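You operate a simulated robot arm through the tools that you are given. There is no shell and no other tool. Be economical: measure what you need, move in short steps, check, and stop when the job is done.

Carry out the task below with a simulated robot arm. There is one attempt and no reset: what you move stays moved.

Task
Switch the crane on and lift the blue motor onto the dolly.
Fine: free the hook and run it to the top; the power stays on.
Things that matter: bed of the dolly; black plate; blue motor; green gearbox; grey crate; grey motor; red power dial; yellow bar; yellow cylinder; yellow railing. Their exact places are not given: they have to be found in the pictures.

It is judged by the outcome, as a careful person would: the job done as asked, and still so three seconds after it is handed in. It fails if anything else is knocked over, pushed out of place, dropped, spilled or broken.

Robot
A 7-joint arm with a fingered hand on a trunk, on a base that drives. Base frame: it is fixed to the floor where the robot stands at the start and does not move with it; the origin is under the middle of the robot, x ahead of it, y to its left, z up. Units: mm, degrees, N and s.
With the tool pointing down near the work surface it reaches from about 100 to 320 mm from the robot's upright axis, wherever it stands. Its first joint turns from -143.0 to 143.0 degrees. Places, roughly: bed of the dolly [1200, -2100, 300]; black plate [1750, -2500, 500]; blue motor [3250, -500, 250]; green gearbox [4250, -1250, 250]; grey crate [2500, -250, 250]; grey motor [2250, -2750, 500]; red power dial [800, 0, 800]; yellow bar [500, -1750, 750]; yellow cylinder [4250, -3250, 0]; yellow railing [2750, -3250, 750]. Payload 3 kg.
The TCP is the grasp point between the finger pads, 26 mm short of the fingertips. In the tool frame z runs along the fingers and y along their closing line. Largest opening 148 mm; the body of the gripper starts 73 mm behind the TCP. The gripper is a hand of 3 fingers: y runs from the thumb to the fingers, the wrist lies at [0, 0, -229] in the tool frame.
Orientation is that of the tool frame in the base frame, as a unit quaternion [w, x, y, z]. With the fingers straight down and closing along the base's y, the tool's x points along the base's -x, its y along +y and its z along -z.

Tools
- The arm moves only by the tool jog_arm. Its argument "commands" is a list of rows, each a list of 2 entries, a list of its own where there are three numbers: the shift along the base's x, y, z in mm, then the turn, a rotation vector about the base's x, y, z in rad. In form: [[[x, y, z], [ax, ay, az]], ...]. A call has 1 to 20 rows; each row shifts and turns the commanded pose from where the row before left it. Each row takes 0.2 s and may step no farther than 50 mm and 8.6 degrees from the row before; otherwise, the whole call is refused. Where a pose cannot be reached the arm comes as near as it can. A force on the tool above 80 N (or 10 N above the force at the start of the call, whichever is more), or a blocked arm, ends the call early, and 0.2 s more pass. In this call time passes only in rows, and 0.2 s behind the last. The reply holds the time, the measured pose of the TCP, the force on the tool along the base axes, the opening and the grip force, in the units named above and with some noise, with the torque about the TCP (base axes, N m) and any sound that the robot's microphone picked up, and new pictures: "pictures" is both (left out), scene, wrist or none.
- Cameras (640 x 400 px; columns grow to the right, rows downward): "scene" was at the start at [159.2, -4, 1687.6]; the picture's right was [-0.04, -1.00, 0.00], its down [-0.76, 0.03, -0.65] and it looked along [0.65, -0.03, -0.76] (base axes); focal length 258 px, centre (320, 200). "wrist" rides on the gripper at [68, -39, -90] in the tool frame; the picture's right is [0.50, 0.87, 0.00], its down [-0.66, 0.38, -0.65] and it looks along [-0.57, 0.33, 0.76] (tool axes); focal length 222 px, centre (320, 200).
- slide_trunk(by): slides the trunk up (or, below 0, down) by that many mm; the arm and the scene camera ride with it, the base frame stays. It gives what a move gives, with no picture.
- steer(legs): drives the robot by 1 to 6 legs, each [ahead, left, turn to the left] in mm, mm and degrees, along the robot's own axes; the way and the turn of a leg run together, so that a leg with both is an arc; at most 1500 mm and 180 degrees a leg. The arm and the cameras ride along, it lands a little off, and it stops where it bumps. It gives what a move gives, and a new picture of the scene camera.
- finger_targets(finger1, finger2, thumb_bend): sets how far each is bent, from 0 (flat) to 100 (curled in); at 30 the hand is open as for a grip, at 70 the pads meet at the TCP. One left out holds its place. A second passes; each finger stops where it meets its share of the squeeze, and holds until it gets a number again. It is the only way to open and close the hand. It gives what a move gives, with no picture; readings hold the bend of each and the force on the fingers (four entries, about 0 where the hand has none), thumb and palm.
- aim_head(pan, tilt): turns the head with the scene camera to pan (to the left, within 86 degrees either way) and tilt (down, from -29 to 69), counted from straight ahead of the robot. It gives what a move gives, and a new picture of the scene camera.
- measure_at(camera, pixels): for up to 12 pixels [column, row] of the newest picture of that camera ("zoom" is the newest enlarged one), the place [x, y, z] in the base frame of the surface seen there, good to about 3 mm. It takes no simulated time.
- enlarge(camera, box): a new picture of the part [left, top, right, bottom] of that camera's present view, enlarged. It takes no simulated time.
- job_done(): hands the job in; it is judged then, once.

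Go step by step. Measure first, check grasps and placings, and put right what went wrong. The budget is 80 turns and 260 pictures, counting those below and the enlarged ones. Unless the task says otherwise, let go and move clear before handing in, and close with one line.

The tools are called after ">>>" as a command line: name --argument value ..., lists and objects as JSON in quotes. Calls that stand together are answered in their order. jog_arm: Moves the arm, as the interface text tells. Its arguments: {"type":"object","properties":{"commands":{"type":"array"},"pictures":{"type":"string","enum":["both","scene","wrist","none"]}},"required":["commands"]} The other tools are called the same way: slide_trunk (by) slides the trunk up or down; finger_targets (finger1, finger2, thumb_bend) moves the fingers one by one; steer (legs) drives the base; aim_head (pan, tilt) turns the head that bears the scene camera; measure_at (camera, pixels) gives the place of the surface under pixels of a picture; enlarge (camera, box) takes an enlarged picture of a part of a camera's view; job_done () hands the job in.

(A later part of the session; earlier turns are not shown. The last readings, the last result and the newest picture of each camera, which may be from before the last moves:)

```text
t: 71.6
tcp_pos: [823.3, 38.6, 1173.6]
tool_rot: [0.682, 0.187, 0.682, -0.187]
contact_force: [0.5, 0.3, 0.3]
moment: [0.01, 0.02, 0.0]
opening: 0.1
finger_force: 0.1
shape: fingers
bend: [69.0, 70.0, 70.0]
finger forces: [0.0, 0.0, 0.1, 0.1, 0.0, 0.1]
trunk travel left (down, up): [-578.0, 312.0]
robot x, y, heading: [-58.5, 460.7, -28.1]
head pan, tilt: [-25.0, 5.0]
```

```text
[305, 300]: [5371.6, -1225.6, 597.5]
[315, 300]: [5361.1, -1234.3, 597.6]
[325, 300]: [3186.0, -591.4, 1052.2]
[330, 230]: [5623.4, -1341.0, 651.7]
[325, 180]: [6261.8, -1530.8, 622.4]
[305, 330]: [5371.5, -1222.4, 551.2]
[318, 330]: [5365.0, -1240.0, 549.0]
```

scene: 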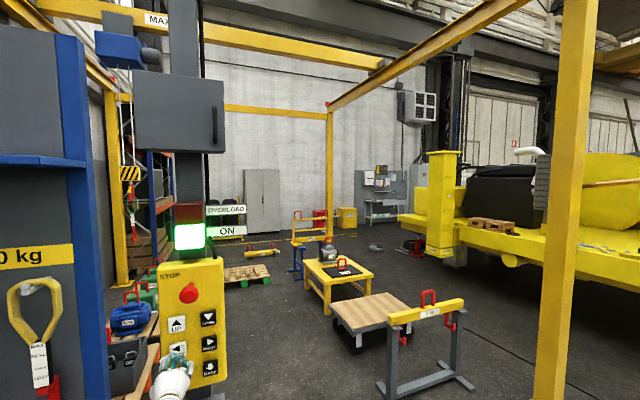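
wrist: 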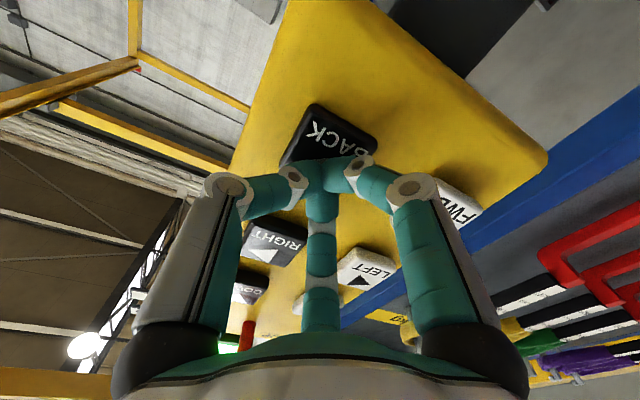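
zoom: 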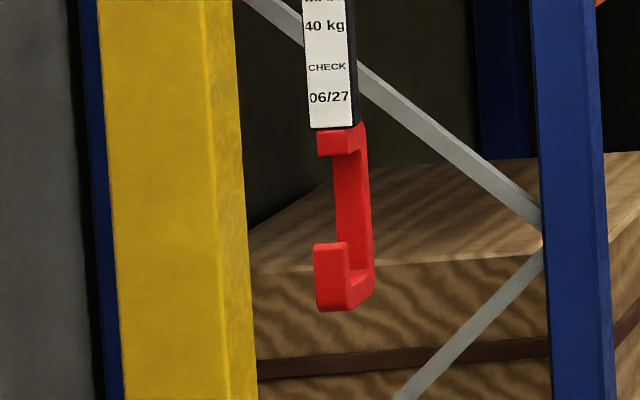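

>>> measure_at --camera "zoom" --pixels '[[320, 270], [332, 270], [340, 255], [344, 200], [358, 200], [352, 270], [362, 290], [335, 145], [332, 308], [332, 247]]'

```text
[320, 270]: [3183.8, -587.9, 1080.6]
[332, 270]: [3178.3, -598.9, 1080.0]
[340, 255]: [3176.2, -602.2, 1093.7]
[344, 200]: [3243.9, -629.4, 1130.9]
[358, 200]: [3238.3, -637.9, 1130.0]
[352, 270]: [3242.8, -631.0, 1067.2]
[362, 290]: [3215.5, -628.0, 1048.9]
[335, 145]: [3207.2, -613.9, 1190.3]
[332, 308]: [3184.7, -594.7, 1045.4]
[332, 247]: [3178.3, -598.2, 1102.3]
```

The hook's centre is at v≈1181, against 1208 for the eye. The last LEFT pulse gave about 22 mm, so I'll repeat it.

>>> jog_arm --commands '[[[38, -22.5, 0], [0, 0, 0]], [[0, 0, 0], [0, 0, 0]], [[0, 0, 0], [0, 0, 0]], [[0, 0, 0], [0, 0, 0]], [[0, 0, 0], [0, 0, 0]], [[-38, 22.5, 0], [0, 0, 0]], [[0, 0, 0], [0, 0, 0]], [[0, 0, 0], [0, 0, 0]], [[0, 0, 0], [0, 0, 0]], [[0, 0, 0], [0, 0, 0]], [[0, 0, 0], [0, 0, 0]]]' --pictures "scene"

>>> enlarge --camera "scene" --box '[122, 215, 142, 250]'

>>> measure_at --camera "zoom" --pixels '[[295, 270], [300, 270], [305, 270], [310, 270], [315, 270], [320, 270], [330, 200], [340, 200], [335, 200]]'

```text
t: 74.0
tcp_pos: [821.1, 38.8, 1173.9]
tool_rot: [0.682, 0.187, 0.682, -0.185]
contact_force: [0.1, 0.0, -0.3]
moment: [0.01, 0.0, 0.01]
opening: 0.0
finger_force: 0.2
shape: fingers
bend: [69.0, 70.0, 70.0]
finger forces: [0.0, 0.0, 0.0, 0.0, 0.1, 0.0]
trunk travel left (down, up): [-578.0, 312.0]
robot x, y, heading: [-63.4, 463.3, -28.2]
head pan, tilt: [-25.0, 5.0]
```

scene: 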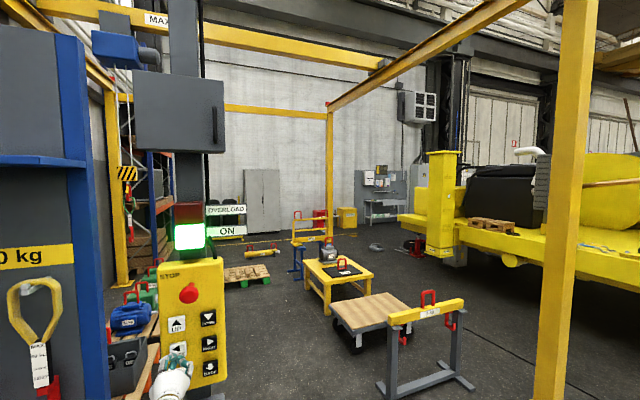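

```text
11.43 times, centred on (132, 232) of scene
```

zoom: 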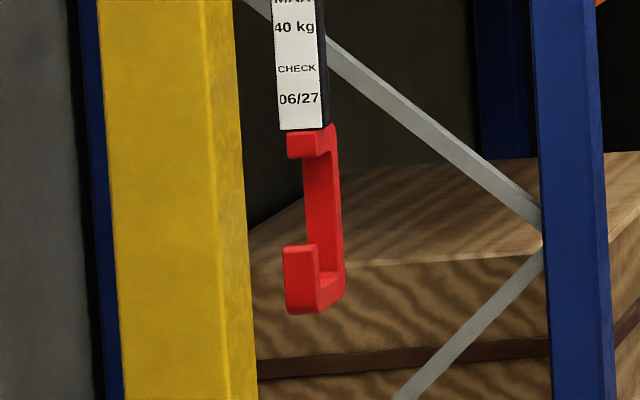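

```text
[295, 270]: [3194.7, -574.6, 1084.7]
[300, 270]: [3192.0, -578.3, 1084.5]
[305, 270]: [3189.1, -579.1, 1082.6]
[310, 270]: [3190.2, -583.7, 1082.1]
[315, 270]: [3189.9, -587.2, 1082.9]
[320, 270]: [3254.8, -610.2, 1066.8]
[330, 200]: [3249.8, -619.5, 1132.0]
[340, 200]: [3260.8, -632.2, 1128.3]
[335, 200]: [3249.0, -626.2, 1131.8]
```

The hook is at v≈1201 and u≈3012, which lines up with the eye within 7 mm. I'll go to DOWN and press for about 1.2 s to learn its speed.

>>> jog_arm --commands '[[[-16.2, -24.1, 29], [0, 0, 0]], [[-16.2, -24.1, 29], [0, 0, 0]], [[-16.1, -24.2, 29], [0, 0, 0]], [[39.8, -24.1, 0], [0, 0, 0]], [[0, 0, 0], [0, 0, 0]], [[0, 0, 0], [0, 0, 0]], [[0, 0, 0], [0, 0, 0]], [[0, 0, 0], [0, 0, 0]], [[0, 0, 0], [0, 0, 0]], [[-39.8, 24.1, 0], [0, 0, 0]], [[0, 0, 0], [0, 0, 0]], [[0, 0, 0], [0, 0, 0]], [[0, 0, 0], [0, 0, 0]], [[0, 0, 0], [0, 0, 0]], [[0, 0, 0], [0, 0, 0]]]' --pictures "both"

>>> enlarge --camera "scene" --box '[105, 210, 165, 340]'

```text
t: 77.2
tcp_pos: [773.6, -33.4, 1263.6]
tool_rot: [0.682, 0.186, 0.682, -0.184]
contact_force: [-0.5, -1.2, -0.3]
moment: [-0.01, 0.0, -0.02]
opening: 0.1
finger_force: 0.1
shape: fingers
bend: [70.0, 70.0, 70.0]
finger forces: [0.0, 0.0, 0.0, 0.0, 0.0, 0.0]
trunk travel left (down, up): [-578.0, 312.0]
robot x, y, heading: [-59.7, 465.5, -28.2]
head pan, tilt: [-25.0, 5.0]
```

scene: 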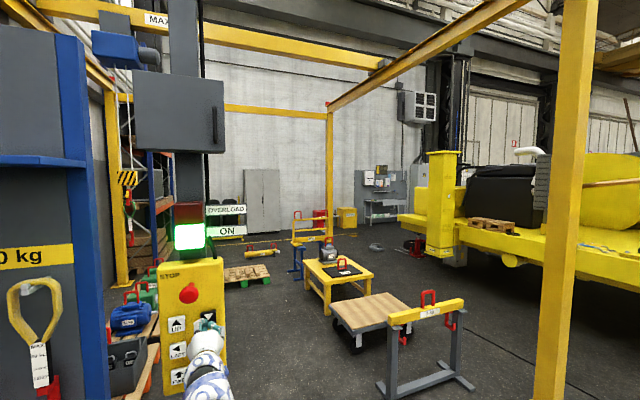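
wrist: 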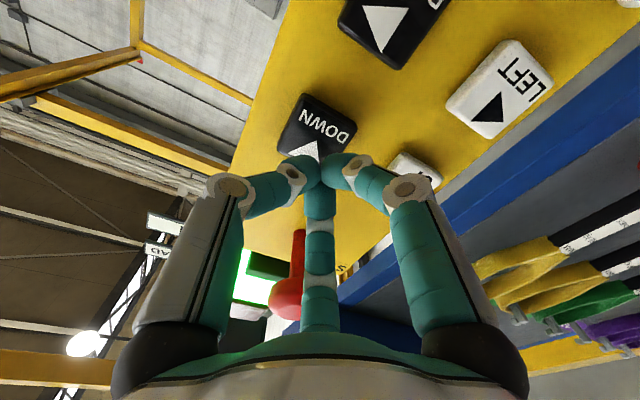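

```text
3.08 times, centred on (135, 275) of scene
```

zoom: 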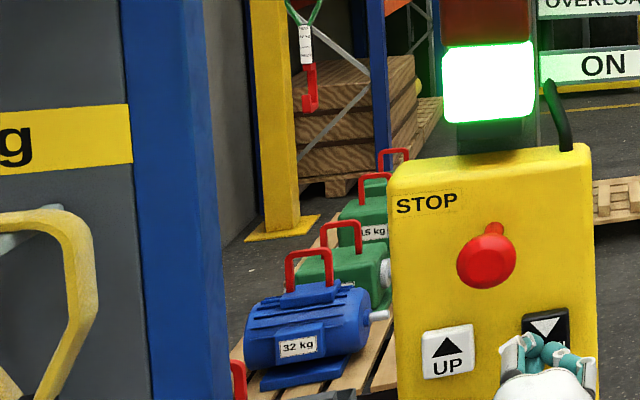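

>>> measure_at --camera "zoom" --pixels '[[305, 105], [306, 100], [308, 70], [305, 45]]'

>>> jog_arm --commands '[[[40.8, -24.7, 0], [0, 0, 0]], [[0, 0, 0], [0, 0, 0]], [[0, 0, 0], [0, 0, 0]], [[0, 0, 0], [0, 0, 0]], [[0, 0, 0], [0, 0, 0]], [[0, 0, 0], [0, 0, 0]], [[0, 0, 0], [0, 0, 0]], [[0, 0, 0], [0, 0, 0]]]' --pictures "scene"

>>> enlarge --camera "scene" --box '[105, 210, 165, 340]'

```text
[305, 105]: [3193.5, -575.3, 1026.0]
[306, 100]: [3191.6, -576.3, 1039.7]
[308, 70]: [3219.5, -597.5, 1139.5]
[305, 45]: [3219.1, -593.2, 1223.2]
```

```text
t: 79.0
tcp_pos: [811.1, -55.8, 1266.7]
tool_rot: [0.683, 0.186, 0.681, -0.185]
contact_force: [-25.1, 22.1, 7.3]
moment: [-0.15, -0.21, 0.13]
opening: 0.1
finger_force: 19.8
shape: fingers
bend: [71.0, 72.0, 71.0]
finger forces: [12.2, 19.3, 0.0, 0.0, 8.5, 0.0]
trunk travel left (down, up): [-578.0, 312.0]
robot x, y, heading: [-59.3, 462.2, -28.5]
head pan, tilt: [-25.0, 5.0]
```

scene: 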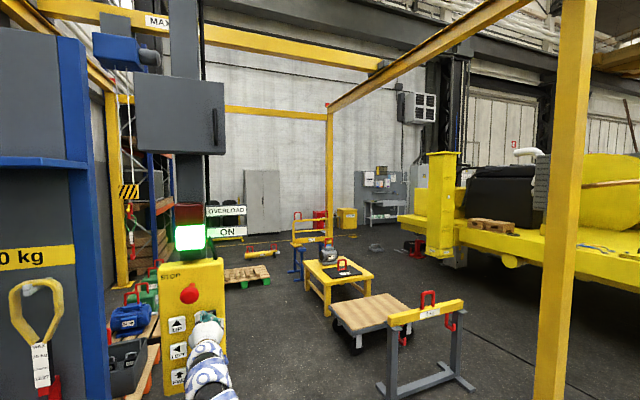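

```text
3.08 times, centred on (135, 275) of scene
```

zoom: 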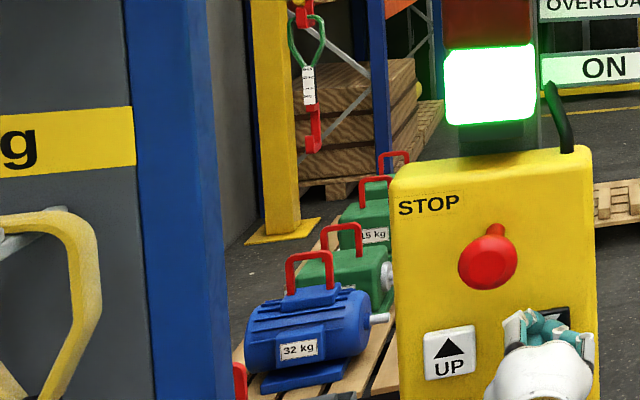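

>>> measure_at --camera "zoom" --pixels '[[310, 140], [310, 147], [308, 85]]'

>>> jog_arm --commands '[[[0, 0, 0], [0, 0, 0]], [[0, 0, 0], [0, 0, 0]], [[0, 0, 0], [0, 0, 0]], [[0, 0, 0], [0, 0, 0]]]' --pictures "scene"

>>> enlarge --camera "scene" --box '[105, 210, 165, 340]'

>>> measure_at --camera "zoom" --pixels '[[310, 185], [310, 195], [310, 205], [310, 175], [310, 120]]'

```text
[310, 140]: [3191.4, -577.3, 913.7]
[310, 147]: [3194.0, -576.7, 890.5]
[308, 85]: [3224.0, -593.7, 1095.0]
```

```text
t: 80.0
tcp_pos: [811.6, -54.7, 1265.9]
tool_rot: [0.684, 0.186, 0.681, -0.185]
contact_force: [-24.1, 22.3, 7.2]
moment: [-0.15, -0.18, 0.15]
opening: 0.1
finger_force: 19.6
shape: fingers
bend: [71.0, 72.0, 71.0]
finger forces: [12.2, 20.0, 0.0, 0.1, 7.8, 0.0]
trunk travel left (down, up): [-578.0, 312.0]
robot x, y, heading: [-57.7, 461.4, -28.3]
head pan, tilt: [-25.0, 5.0]
```

scene: 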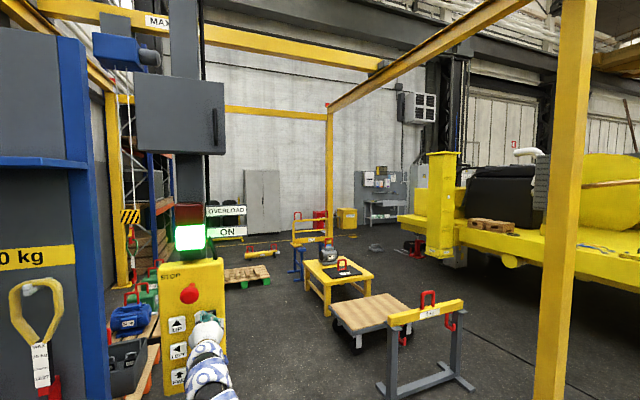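

```text
3.08 times, centred on (135, 275) of scene
```

zoom: 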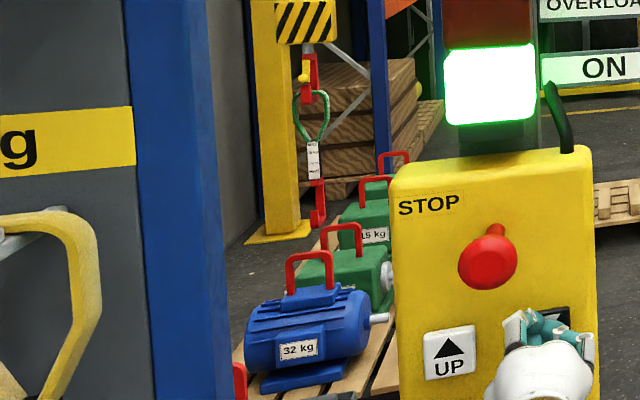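

```text
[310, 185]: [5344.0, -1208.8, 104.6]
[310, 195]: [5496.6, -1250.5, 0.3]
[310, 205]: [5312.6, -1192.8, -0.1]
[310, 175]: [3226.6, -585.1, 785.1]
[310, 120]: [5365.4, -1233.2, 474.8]
```

>>> measure_at --camera "zoom" --pixels '[[315, 218], [317, 222], [316, 212], [319, 195]]'

```text
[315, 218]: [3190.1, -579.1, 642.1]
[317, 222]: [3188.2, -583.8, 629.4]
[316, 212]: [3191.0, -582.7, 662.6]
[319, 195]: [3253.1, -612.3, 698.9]
```

The hook's bottom is at z≈622 and moving at about 260 mm/s, with a target of 443. I'll release now, as it coasts, then measure.

>>> jog_arm --commands '[[[-40.8, 24.7, 0], [0, 0, 0]], [[0, 0, 0], [0, 0, 0]], [[0, 0, 0], [0, 0, 0]], [[0, 0, 0], [0, 0, 0]], [[0, 0, 0], [0, 0, 0]]]' --pictures "scene"

>>> enlarge --camera "scene" --box '[115, 260, 155, 310]'

```text
t: 81.2
tcp_pos: [772.4, -34.1, 1260.9]
tool_rot: [0.682, 0.187, 0.682, -0.186]
contact_force: [0.4, -0.4, -0.3]
moment: [-0.01, -0.03, 0.03]
opening: 0.1
finger_force: 0.2
shape: fingers
bend: [70.0, 70.0, 70.0]
finger forces: [0.0, 0.0, 0.0, 0.0, 0.1, 0.0]
trunk travel left (down, up): [-578.0, 312.0]
robot x, y, heading: [-58.8, 460.6, -28.5]
head pan, tilt: [-25.0, 5.0]
```

scene: 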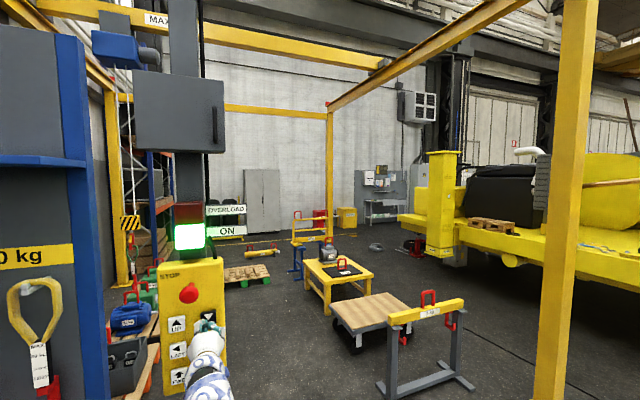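

```text
8.00 times, centred on (135, 285) of scene
```

zoom: 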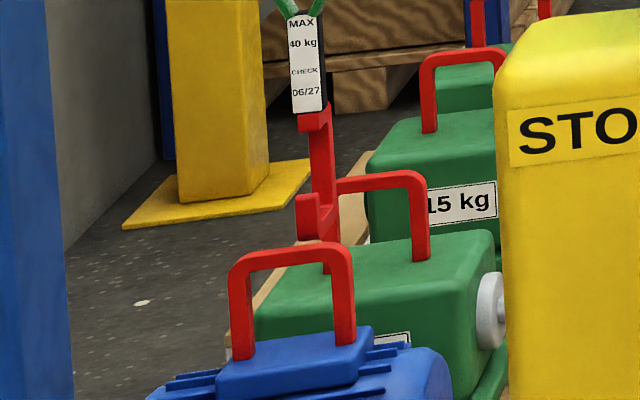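

>>> measure_at --camera "zoom" --pixels '[[302, 215], [308, 235], [308, 200], [322, 160], [312, 122], [290, 255], [240, 260], [345, 260], [240, 330], [345, 325], [380, 183], [345, 188]]'

```text
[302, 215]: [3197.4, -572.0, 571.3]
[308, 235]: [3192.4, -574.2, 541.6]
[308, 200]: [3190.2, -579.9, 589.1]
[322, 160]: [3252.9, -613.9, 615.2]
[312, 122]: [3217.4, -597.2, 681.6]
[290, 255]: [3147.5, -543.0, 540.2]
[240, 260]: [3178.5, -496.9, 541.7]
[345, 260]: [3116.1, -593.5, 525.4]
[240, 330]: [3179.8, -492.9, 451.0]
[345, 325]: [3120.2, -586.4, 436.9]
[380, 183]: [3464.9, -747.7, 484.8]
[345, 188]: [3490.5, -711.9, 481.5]
```

The tip now spans z 537–592, while the eye bar spans about 523–552, so 93 mm more is needed. I'll give one DOWN pulse of about 1.3 s.

>>> jog_arm --commands '[[[40.8, -24.7, 0], [0, 0, 0]], [[0, 0, 0], [0, 0, 0]], [[0, 0, 0], [0, 0, 0]], [[0, 0, 0], [0, 0, 0]], [[0, 0, 0], [0, 0, 0]], [[0, 0, 0], [0, 0, 0]], [[0, 0, 0], [0, 0, 0]], [[-40.8, 24.7, 0], [0, 0, 0]], [[0, 0, 0], [0, 0, 0]], [[0, 0, 0], [0, 0, 0]], [[0, 0, 0], [0, 0, 0]], [[0, 0, 0], [0, 0, 0]]]' --pictures "scene"

>>> enlarge --camera "scene" --box '[115, 260, 155, 310]'

>>> measure_at --camera "zoom" --pixels '[[310, 235], [310, 215], [318, 190], [325, 225], [310, 275], [310, 290], [325, 280]]'

```text
t: 83.8
tcp_pos: [773.8, -35.4, 1263.2]
tool_rot: [0.682, 0.187, 0.682, -0.187]
contact_force: [0.9, -0.9, -0.2]
moment: [0.02, -0.05, -0.02]
opening: 0.0
finger_force: 0.1
shape: fingers
bend: [70.0, 70.0, 70.0]
finger forces: [0.0, 0.0, 0.0, 0.1, 0.0, 0.1]
trunk travel left (down, up): [-578.0, 312.0]
robot x, y, heading: [-57.7, 461.7, -28.4]
head pan, tilt: [-25.0, 5.0]
```

scene: 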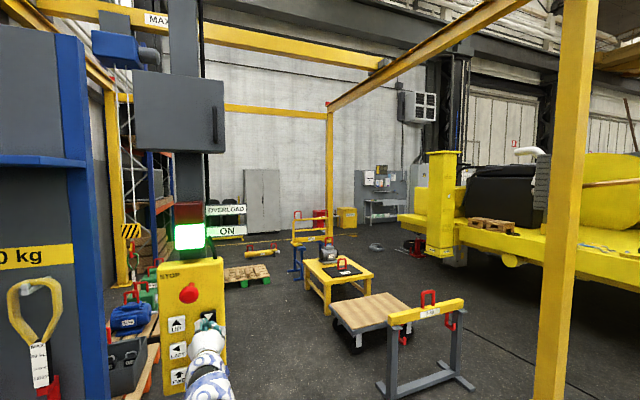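

```text
8.00 times, centred on (135, 285) of scene
```

zoom: 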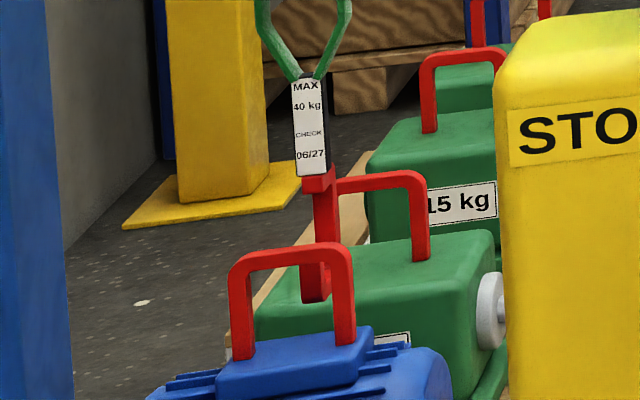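

```text
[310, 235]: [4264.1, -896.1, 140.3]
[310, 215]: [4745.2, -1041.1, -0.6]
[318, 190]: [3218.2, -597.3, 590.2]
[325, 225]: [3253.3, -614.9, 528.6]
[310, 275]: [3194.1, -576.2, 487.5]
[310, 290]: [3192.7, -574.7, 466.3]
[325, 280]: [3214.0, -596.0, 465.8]
```

The throat now straddles the bar's height: tip top ≈508 against bar underside 523, and lip bottom ≈585 against bar top 552. I'll pulse BACK for about 90 mm to slide the tip under the bar.

>>> jog_arm --commands '[[[0.3, -0.3, -43], [0, 0, 0]], [[0.3, -0.3, -43], [0, 0, 0]], [[0.2, -0.2, -43], [0, 0, 0]], [[0.2, -0.2, -43], [0, 0, 0]], [[32, -19.3, 0], [0, 0, 0]], [[9.3, -5.7, 0], [0, 0, 0]], [[0, 0, 0], [0, 0, 0]], [[0, 0, 0], [0, 0, 0]], [[0, 0, 0], [0, 0, 0]], [[0, 0, 0], [0, 0, 0]], [[0, 0, 0], [0, 0, 0]], [[-32, 19.3, 0], [0, 0, 0]], [[-9.3, 5.7, 0], [0, 0, 0]], [[0, 0, 0], [0, 0, 0]], [[0, 0, 0], [0, 0, 0]], [[0, 0, 0], [0, 0, 0]], [[0, 0, 0], [0, 0, 0]], [[0, 0, 0], [0, 0, 0]]]' --pictures "scene"

>>> enlarge --camera "scene" --box '[115, 260, 155, 310]'

```text
t: 87.6
tcp_pos: [773.1, -37.5, 1091.1]
tool_rot: [0.682, 0.187, 0.682, -0.186]
contact_force: [-0.1, -0.2, -0.8]
moment: [-0.02, 0.0, 0.01]
opening: 0.0
finger_force: 0.1
shape: fingers
bend: [69.0, 70.0, 70.0]
finger forces: [0.1, 0.0, 0.0, 0.0, 0.0, 0.1]
trunk travel left (down, up): [-578.0, 312.0]
robot x, y, heading: [-56.9, 463.5, -28.3]
head pan, tilt: [-25.0, 5.0]
```

scene: 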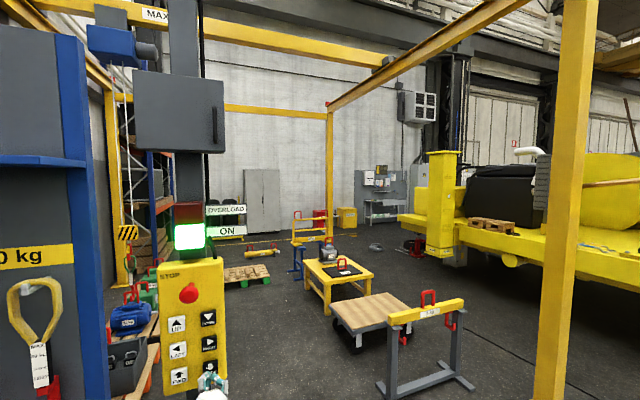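

```text
8.00 times, centred on (135, 285) of scene
```

zoom: 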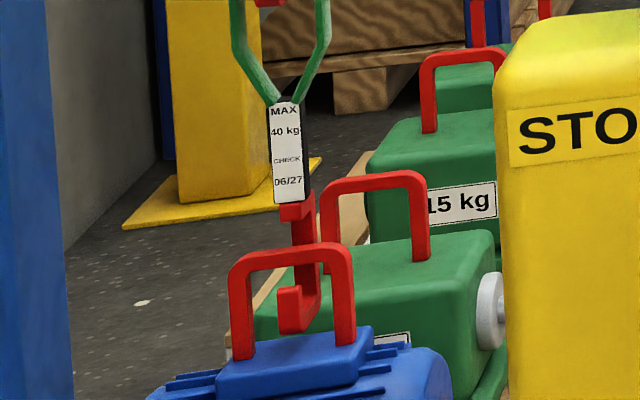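

>>> enlarge --camera "scene" --box '[124, 278, 144, 308]'

>>> measure_at --camera "zoom" --pixels '[[250, 290], [262, 290], [250, 250], [245, 320], [300, 195], [290, 290], [265, 135], [275, 190], [262, 265], [230, 205]]'

```text
13.33 times, centred on (134, 293) of scene
```

zoom: 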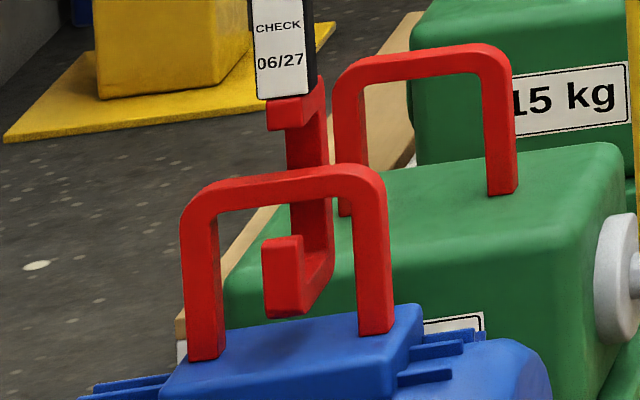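

```text
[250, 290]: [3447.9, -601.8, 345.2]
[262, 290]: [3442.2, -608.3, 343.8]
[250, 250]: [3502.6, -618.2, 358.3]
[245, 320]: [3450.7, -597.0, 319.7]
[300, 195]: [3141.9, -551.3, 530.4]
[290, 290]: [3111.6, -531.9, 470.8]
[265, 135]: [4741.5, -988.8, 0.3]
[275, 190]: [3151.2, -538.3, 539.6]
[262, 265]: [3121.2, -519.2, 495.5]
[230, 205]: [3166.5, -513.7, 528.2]
```

The tip is now in front of the bar and inside the arch: tip u≈2921 against bar 2956, and centred between the legs. I'll go to UP and press to take the load.

>>> jog_arm --commands '[[[11.4, 18.1, 42.3], [0, 0, 0]], [[11.4, 18.1, 42.3], [0, 0, 0]], [[11.4, 18.2, 42.2], [0, 0, 0]], [[11.3, 18.2, 42.2], [0, 0, 0]], [[39, -23, 0], [0, 0, 0]], [[0, 0, 0], [0, 0, 0]], [[0, 0, 0], [0, 0, 0]], [[0, 0, 0], [0, 0, 0]], [[0, 0, 0], [0, 0, 0]], [[0, 0, 0], [0, 0, 0]], [[-38, 22.5, 0], [0, 0, 0]], [[0, 0, 0], [0, 0, 0]], [[0, 0, 0], [0, 0, 0]], [[0, 0, 0], [0, 0, 0]], [[0, 0, 0], [0, 0, 0]]]' --pictures "both"

>>> enlarge --camera "scene" --box '[110, 260, 160, 335]'

```text
t: 90.8
tcp_pos: [820.1, 34.9, 1257.0]
tool_rot: [0.682, 0.187, 0.682, -0.187]
contact_force: [0.3, 0.1, 0.4]
moment: [-0.01, 0.01, 0.04]
opening: 0.0
finger_force: 0.2
shape: fingers
bend: [70.0, 70.0, 70.0]
finger forces: [0.1, 0.0, 0.1, 0.0, 0.0, 0.0]
trunk travel left (down, up): [-578.0, 312.0]
robot x, y, heading: [-59.7, 462.9, -28.3]
head pan, tilt: [-25.0, 5.0]
```

scene: 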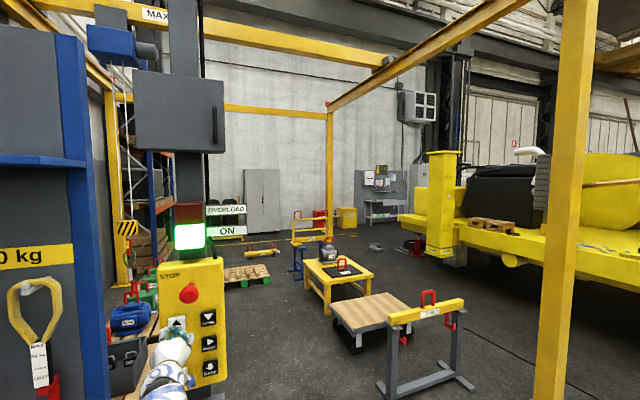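
wrist: 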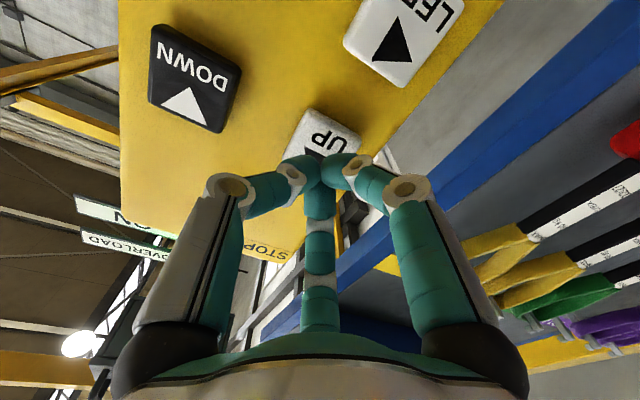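

```text
5.33 times, centred on (135, 298) of scene
```

zoom: 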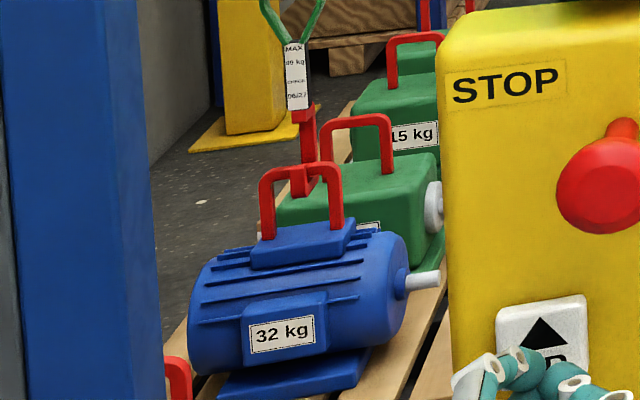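

The hook tip has caught the eye bar at (303,170). I'll press UP for longer and check the lift and the overload lamp.

>>> jog_arm --commands '[[[39.5, -23.4, 0], [0, 0, 0]], [[0, 0, 0], [0, 0, 0]], [[0, 0, 0], [0, 0, 0]], [[0, 0, 0], [0, 0, 0]], [[0, 0, 0], [0, 0, 0]], [[0, 0, 0], [0, 0, 0]], [[0, 0, 0], [0, 0, 0]], [[0, 0, 0], [0, 0, 0]]]' --pictures "scene"

>>> enlarge --camera "scene" --box '[100, 210, 180, 340]'

```text
t: 92.6
tcp_pos: [853.9, 14.9, 1266.9]
tool_rot: [0.684, 0.187, 0.68, -0.187]
contact_force: [-81.9, 44.2, -4.6]
moment: [0.18, 0.28, -0.36]
opening: 0.0
finger_force: 61.7
shape: fingers
bend: [73.0, 73.0, 73.0]
finger forces: [35.6, 33.9, 0.0, 0.0, 52.5, 0.1]
trunk travel left (down, up): [-578.0, 312.0]
robot x, y, heading: [-63.2, 460.1, -28.4]
head pan, tilt: [-25.0, 5.0]
```

scene: 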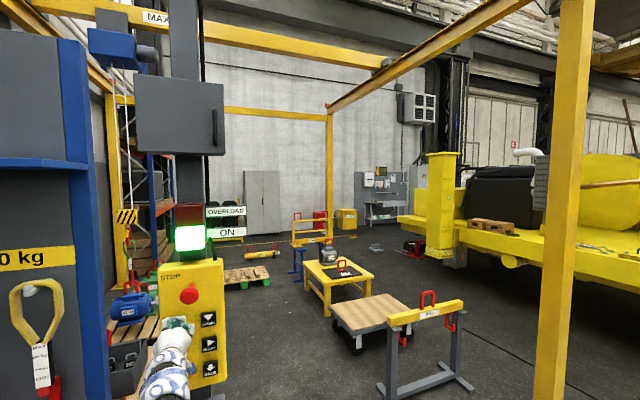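

```text
3.08 times, centred on (140, 275) of scene
```

zoom: 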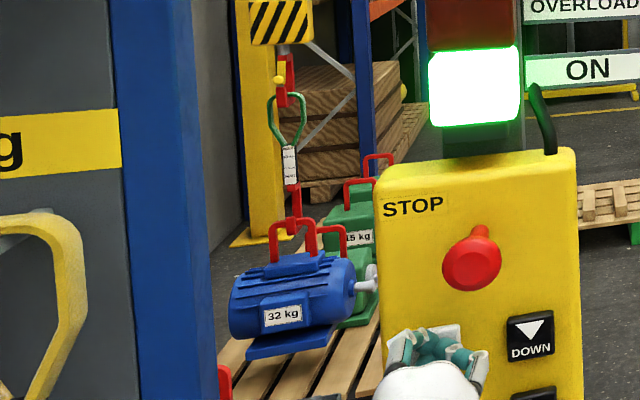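

The motor is lifting level with only the ON lamp lit. I'll hold UP for another second, then release and let it settle.

>>> jog_arm --commands '[[[-0.8, 0.5, 0], [0, 0, 0]], [[0, 0, 0], [0, 0, 0]], [[0, 0, 0], [0, 0, 0]], [[0, 0, 0], [0, 0, 0]], [[0, 0, 0], [0, 0, 0]], [[-38.7, 22.9, 0], [0, 0, 0]], [[0, 0, 0], [0, 0, 0]], [[0, 0, 0], [0, 0, 0]], [[0, 0, 0], [0, 0, 0]], [[0, 0, 0], [0, 0, 0]], [[0, 0, 0], [0, 0, 0]]]' --pictures "scene"

>>> enlarge --camera "scene" --box '[90, 190, 170, 340]'

>>> measure_at --camera "zoom" --pixels '[[330, 230], [320, 250], [300, 270], [350, 262], [335, 275], [332, 215]]'

```text
t: 95.0
tcp_pos: [819.1, 34.3, 1261.0]
tool_rot: [0.682, 0.187, 0.682, -0.186]
contact_force: [0.4, 0.5, -0.8]
moment: [0.0, -0.02, 0.02]
opening: 0.1
finger_force: 0.2
shape: fingers
bend: [70.0, 70.0, 70.0]
finger forces: [0.0, 0.1, 0.0, 0.0, 0.1, 0.1]
trunk travel left (down, up): [-578.0, 312.0]
robot x, y, heading: [-60.8, 462.5, -28.3]
head pan, tilt: [-25.0, 5.0]
```

scene: 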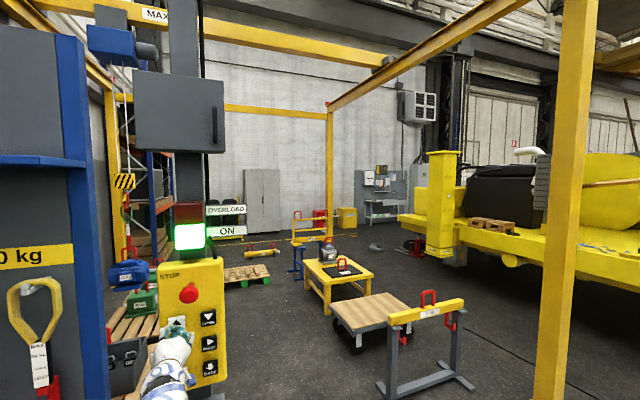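

```text
2.67 times, centred on (130, 265) of scene
```

zoom: 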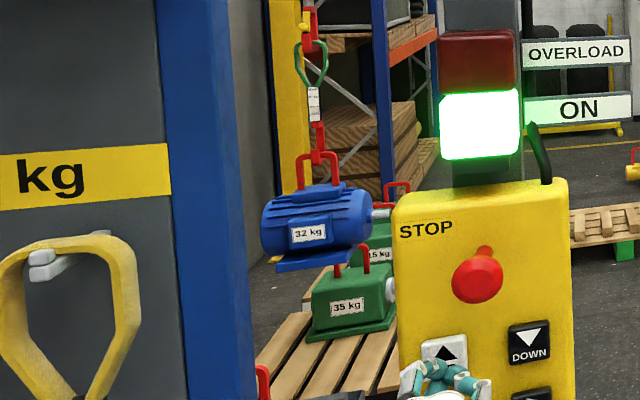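

```text
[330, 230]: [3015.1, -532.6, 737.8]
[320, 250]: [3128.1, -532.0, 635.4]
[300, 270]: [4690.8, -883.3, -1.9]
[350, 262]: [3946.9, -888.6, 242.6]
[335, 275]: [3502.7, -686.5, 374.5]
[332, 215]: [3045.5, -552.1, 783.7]
```

The motor hangs level with its bottom at z≈610. I'll measure the dolly bed, then run BACK for about 2.7 s.

>>> enlarge --camera "scene" --box '[310, 270, 450, 360]'

>>> measure_at --camera "scene" --pixels '[[331, 303], [355, 331], [392, 294], [386, 323], [365, 310], [412, 310]]'

>>> jog_arm --commands '[[[-11.7, -18, -42.3], [0, 0, 0]], [[-11.6, -18, -42.3], [0, 0, 0]], [[-11.6, -18, -42.2], [0, 0, 0]], [[-11.6, -18.1, -42.2], [0, 0, 0]], [[41.3, -25, 0], [0, 0, 0]], [[0, 0, 0], [0, 0, 0]], [[0, 0, 0], [0, 0, 0]], [[0, 0, 0], [0, 0, 0]], [[0, 0, 0], [0, 0, 0]], [[0, 0, 0], [0, 0, 0]], [[0, 0, 0], [0, 0, 0]], [[0, 0, 0], [0, 0, 0]], [[0, 0, 0], [0, 0, 0]], [[0, 0, 0], [0, 0, 0]], [[0, 0, 0], [0, 0, 0]], [[0, 0, 0], [0, 0, 0]], [[0, 0, 0], [0, 0, 0]], [[0, 0, 0], [0, 0, 0]], [[-41.3, 25, 0], [0, 0, 0]], [[0, 0, 0], [0, 0, 0]]]' --pictures "scene"

```text
4.44 times, centred on (380, 315) of scene
```

zoom: 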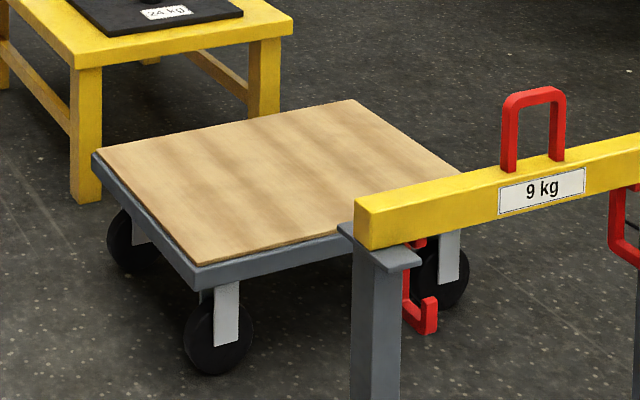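

```text
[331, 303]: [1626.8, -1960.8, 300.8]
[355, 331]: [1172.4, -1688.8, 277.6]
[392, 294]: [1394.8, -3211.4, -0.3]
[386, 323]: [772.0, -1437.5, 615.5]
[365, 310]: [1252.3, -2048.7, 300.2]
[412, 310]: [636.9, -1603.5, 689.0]
```

```text
t: 97.0
tcp_pos: [808.6, -57.7, 1095.0]
tool_rot: [0.684, 0.185, 0.681, -0.185]
contact_force: [-60.0, 35.8, -0.2]
moment: [-0.01, 0.03, -0.07]
opening: 0.0
finger_force: 52.3
shape: fingers
bend: [73.0, 73.0, 73.0]
finger forces: [32.0, 31.0, 0.1, 0.0, 41.6, 0.0]
trunk travel left (down, up): [-578.0, 312.0]
robot x, y, heading: [-60.8, 467.5, -28.3]
head pan, tilt: [-25.0, 5.0]
stopped in row 10: the force on the tool passed its limit at 109 N (the readings are from after the stop); the commanded pose is now the measured one
```

scene: 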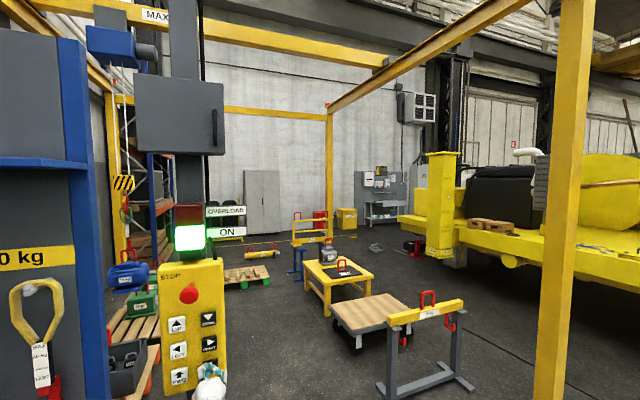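

The call stopped on force, as the press was slightly too deep, but the button is still held. I'll keep holding, then release.

>>> jog_arm --commands '[[[0, 0, 0], [0, 0, 0]], [[0, 0, 0], [0, 0, 0]], [[0, 0, 0], [0, 0, 0]], [[0, 0, 0], [0, 0, 0]], [[0, 0, 0], [0, 0, 0]], [[0, 0, 0], [0, 0, 0]]]' --pictures "scene"

>>> enlarge --camera "scene" --box '[90, 190, 170, 340]'

```text
t: 98.4
tcp_pos: [808.5, -58.8, 1095.0]
tool_rot: [0.685, 0.185, 0.68, -0.185]
contact_force: [-22.8, 17.7, 1.0]
moment: [0.08, 0.11, -0.33]
opening: 0.1
finger_force: 14.3
shape: fingers
bend: [73.0, 73.0, 73.0]
finger forces: [15.2, 14.1, 0.0, 0.0, 0.0, 0.0]
trunk travel left (down, up): [-578.0, 312.0]
robot x, y, heading: [-57.2, 461.1, -28.3]
head pan, tilt: [-25.0, 5.0]
```

scene: 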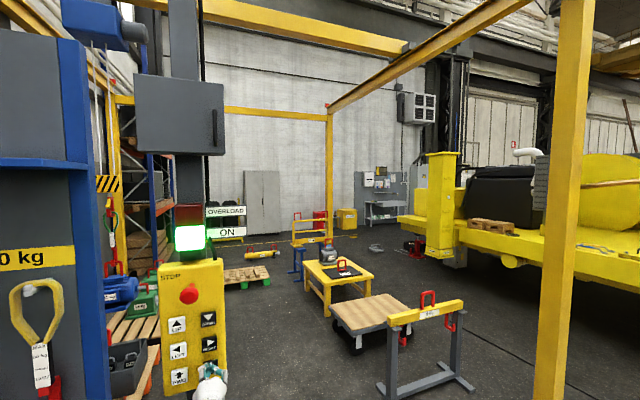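

```text
2.67 times, centred on (130, 265) of scene
```

zoom: 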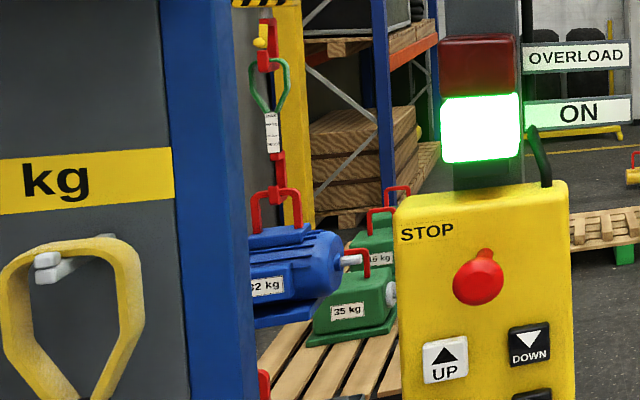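

>>> measure_at --camera "zoom" --pixels '[[275, 195], [300, 255], [265, 285], [281, 165]]'

>>> jog_arm --commands '[[[0, 0, 0], [0, 0, 0]], [[0, 0, 0], [0, 0, 0]], [[-41.3, 25, 0], [0, 0, 0]], [[0, 0, 0], [0, 0, 0]], [[0, 0, 0], [0, 0, 0]], [[0, 0, 0], [0, 0, 0]], [[0, 0, 0], [0, 0, 0]]]' --pictures "scene"

>>> measure_at --camera "scene" --pixels '[[100, 187], [104, 187], [110, 290], [110, 300], [96, 187], [108, 187]]'

```text
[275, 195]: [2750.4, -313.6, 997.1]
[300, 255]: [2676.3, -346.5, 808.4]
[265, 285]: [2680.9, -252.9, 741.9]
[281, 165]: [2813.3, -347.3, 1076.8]
```

```text
t: 100.0
tcp_pos: [772.6, -36.4, 1090.6]
tool_rot: [0.682, 0.187, 0.682, -0.186]
contact_force: [-0.5, -0.4, 0.3]
moment: [0.0, -0.02, 0.04]
opening: 0.0
finger_force: 0.1
shape: fingers
bend: [69.0, 70.0, 70.0]
finger forces: [0.0, 0.0, 0.0, 0.0, 0.0, 0.0]
trunk travel left (down, up): [-578.0, 312.0]
robot x, y, heading: [-59.8, 464.3, -28.1]
head pan, tilt: [-25.0, 5.0]
```

scene: 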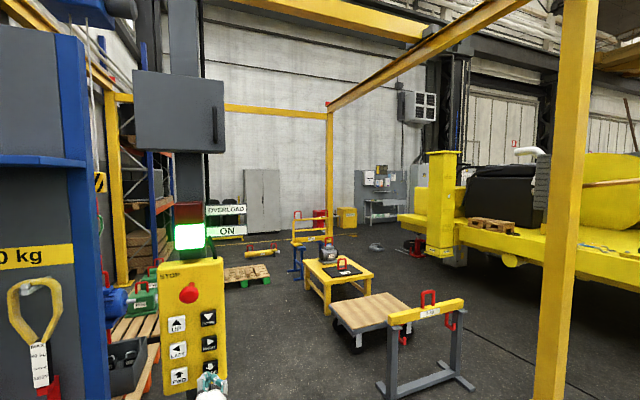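

```text
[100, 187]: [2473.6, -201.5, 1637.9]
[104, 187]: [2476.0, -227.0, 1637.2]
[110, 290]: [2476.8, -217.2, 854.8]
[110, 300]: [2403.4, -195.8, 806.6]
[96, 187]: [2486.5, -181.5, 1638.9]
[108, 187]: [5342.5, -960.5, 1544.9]
```

The block is at about (2474,-205), which needs roughly 75 mm more back later. I'll go to RIGHT and hold it for about 3 s.

>>> enlarge --camera "scene" --box '[310, 270, 450, 360]'

>>> measure_at --camera "zoom" --pixels '[[350, 105], [110, 150], [205, 258], [450, 165], [300, 180], [400, 135]]'

>>> jog_arm --commands '[[[-1, 0.7, 43], [0, 0, 0]], [[-1, 0.7, 43], [0, 0, 0]], [[40.5, -24.5, 0], [0, 0, 0]], [[0, 0, 0], [0, 0, 0]], [[0, 0, 0], [0, 0, 0]], [[0, 0, 0], [0, 0, 0]], [[0, 0, 0], [0, 0, 0]], [[0, 0, 0], [0, 0, 0]], [[0, 0, 0], [0, 0, 0]], [[0, 0, 0], [0, 0, 0]], [[0, 0, 0], [0, 0, 0]], [[0, 0, 0], [0, 0, 0]], [[0, 0, 0], [0, 0, 0]], [[0, 0, 0], [0, 0, 0]], [[0, 0, 0], [0, 0, 0]], [[0, 0, 0], [0, 0, 0]], [[0, 0, 0], [0, 0, 0]], [[0, 0, 0], [0, 0, 0]]]' --pictures "scene"

```text
4.44 times, centred on (380, 315) of scene
```

zoom: 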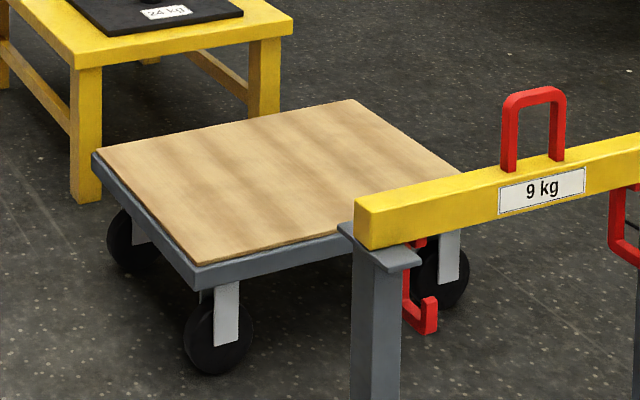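

```text
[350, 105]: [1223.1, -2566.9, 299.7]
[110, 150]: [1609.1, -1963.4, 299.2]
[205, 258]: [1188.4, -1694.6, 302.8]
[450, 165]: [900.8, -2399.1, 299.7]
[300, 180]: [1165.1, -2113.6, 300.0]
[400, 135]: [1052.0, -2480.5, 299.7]
```

```text
t: 103.8
tcp_pos: [808.4, -57.4, 1178.5]
tool_rot: [0.683, 0.186, 0.682, -0.185]
contact_force: [-18.7, 16.0, 5.3]
moment: [-0.15, -0.16, 0.14]
opening: 0.0
finger_force: 15.4
shape: fingers
bend: [71.0, 71.0, 71.0]
finger forces: [8.3, 16.2, 0.0, 0.0, 6.1, 0.0]
trunk travel left (down, up): [-578.0, 312.0]
robot x, y, heading: [-61.5, 462.6, -28.0]
head pan, tilt: [-25.0, 5.0]
```

scene: 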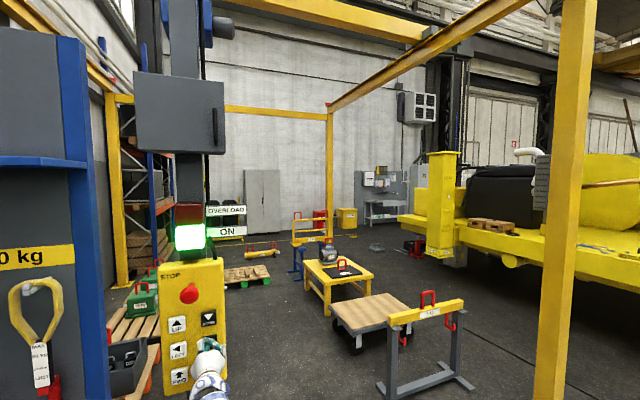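

The dolly bed spans u 1906–2402 and v -1529…-807, so its centre is (2154,-1168) in crane axes. RIGHT is running with the trolley at (210,20). I'll keep holding.

>>> jog_arm --commands '[[[0, 0, 0], [0, 0, 0]], [[0, 0, 0], [0, 0, 0]], [[0, 0, 0], [0, 0, 0]], [[0, 0, 0], [0, 0, 0]], [[0, 0, 0], [0, 0, 0]], [[0, 0, 0], [0, 0, 0]], [[0, 0, 0], [0, 0, 0]]]' --pictures "scene"

>>> measure_at --camera "scene" --pixels '[[250, 190], [260, 190], [270, 190], [280, 190], [290, 190], [240, 190], [270, 280]]'

```text
t: 105.4
tcp_pos: [808.5, -56.9, 1178.4]
tool_rot: [0.684, 0.186, 0.681, -0.185]
contact_force: [-18.8, 15.6, 5.4]
moment: [-0.17, -0.17, 0.11]
opening: 0.3
finger_force: 15.8
shape: fingers
bend: [71.0, 71.0, 71.0]
finger forces: [8.3, 16.2, 0.0, 0.0, 6.3, 0.0]
trunk travel left (down, up): [-578.0, 312.0]
robot x, y, heading: [-59.0, 460.7, -28.4]
head pan, tilt: [-25.0, 5.0]
```

scene: 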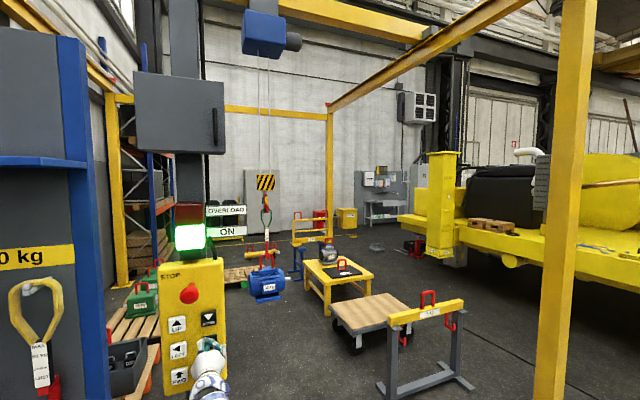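

```text
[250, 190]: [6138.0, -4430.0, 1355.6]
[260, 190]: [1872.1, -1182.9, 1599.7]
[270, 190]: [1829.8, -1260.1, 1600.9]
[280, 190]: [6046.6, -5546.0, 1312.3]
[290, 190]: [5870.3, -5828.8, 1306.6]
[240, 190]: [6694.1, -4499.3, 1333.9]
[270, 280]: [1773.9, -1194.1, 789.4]
```

The block is at v≈-56 and about 1110 mm short. I'll hold 1.9 s more, release and settle.

>>> jog_arm --commands '[[[0, 0, 0], [0, 0, 0]], [[0, 0, 0], [0, 0, 0]], [[0, 0, 0], [0, 0, 0]], [[0, 0, 0], [0, 0, 0]], [[0, 0, 0], [0, 0, 0]], [[0, 0, 0], [0, 0, 0]], [[0, 0, 0], [0, 0, 0]], [[0, 0, 0], [0, 0, 0]], [[0, 0, 0], [0, 0, 0]], [[-40.5, 24.5, 0], [0, 0, 0]], [[0, 0, 0], [0, 0, 0]], [[0, 0, 0], [0, 0, 0]], [[0, 0, 0], [0, 0, 0]], [[0, 0, 0], [0, 0, 0]], [[0, 0, 0], [0, 0, 0]], [[0, 0, 0], [0, 0, 0]], [[0, 0, 0], [0, 0, 0]]]' --pictures "scene"

>>> measure_at --camera "scene" --pixels '[[390, 200], [400, 200], [410, 200], [420, 200], [380, 200], [370, 200], [360, 200], [430, 200]]'

```text
t: 109.0
tcp_pos: [769.1, -35.0, 1175.6]
tool_rot: [0.682, 0.187, 0.682, -0.186]
contact_force: [-0.5, -0.8, -0.7]
moment: [-0.02, 0.01, -0.02]
opening: 0.0
finger_force: 0.0
shape: fingers
bend: [70.0, 69.0, 70.0]
finger forces: [0.0, 0.1, 0.1, 0.0, 0.0, 0.0]
trunk travel left (down, up): [-578.0, 312.0]
robot x, y, heading: [-58.5, 462.1, -28.8]
head pan, tilt: [-25.0, 5.0]
```

scene: 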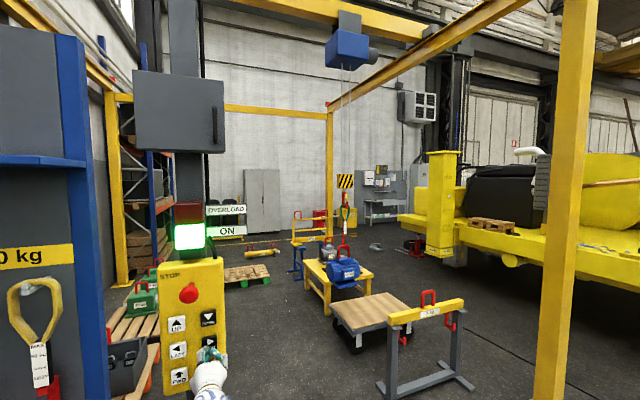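

```text
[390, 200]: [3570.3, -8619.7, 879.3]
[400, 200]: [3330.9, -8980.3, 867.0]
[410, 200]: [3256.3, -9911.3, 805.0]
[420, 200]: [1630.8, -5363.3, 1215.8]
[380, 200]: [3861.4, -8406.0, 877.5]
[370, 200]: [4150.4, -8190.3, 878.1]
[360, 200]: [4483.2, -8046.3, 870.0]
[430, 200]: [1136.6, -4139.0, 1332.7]
```

>>> enlarge --camera "scene" --box '[310, 160, 390, 300]'

>>> measure_at --camera "scene" --pixels '[[345, 181], [341, 270], [343, 258], [333, 272], [350, 280], [328, 283], [358, 268]]'

```text
2.86 times, centred on (350, 230) of scene
```

zoom: 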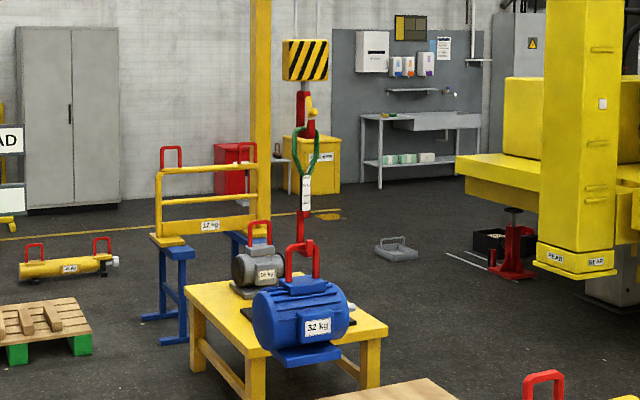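

```text
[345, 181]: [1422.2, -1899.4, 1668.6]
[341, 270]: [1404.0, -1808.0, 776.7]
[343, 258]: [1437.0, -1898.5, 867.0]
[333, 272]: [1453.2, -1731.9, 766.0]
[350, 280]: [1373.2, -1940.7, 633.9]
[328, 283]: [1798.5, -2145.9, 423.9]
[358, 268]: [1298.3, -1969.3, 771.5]
```

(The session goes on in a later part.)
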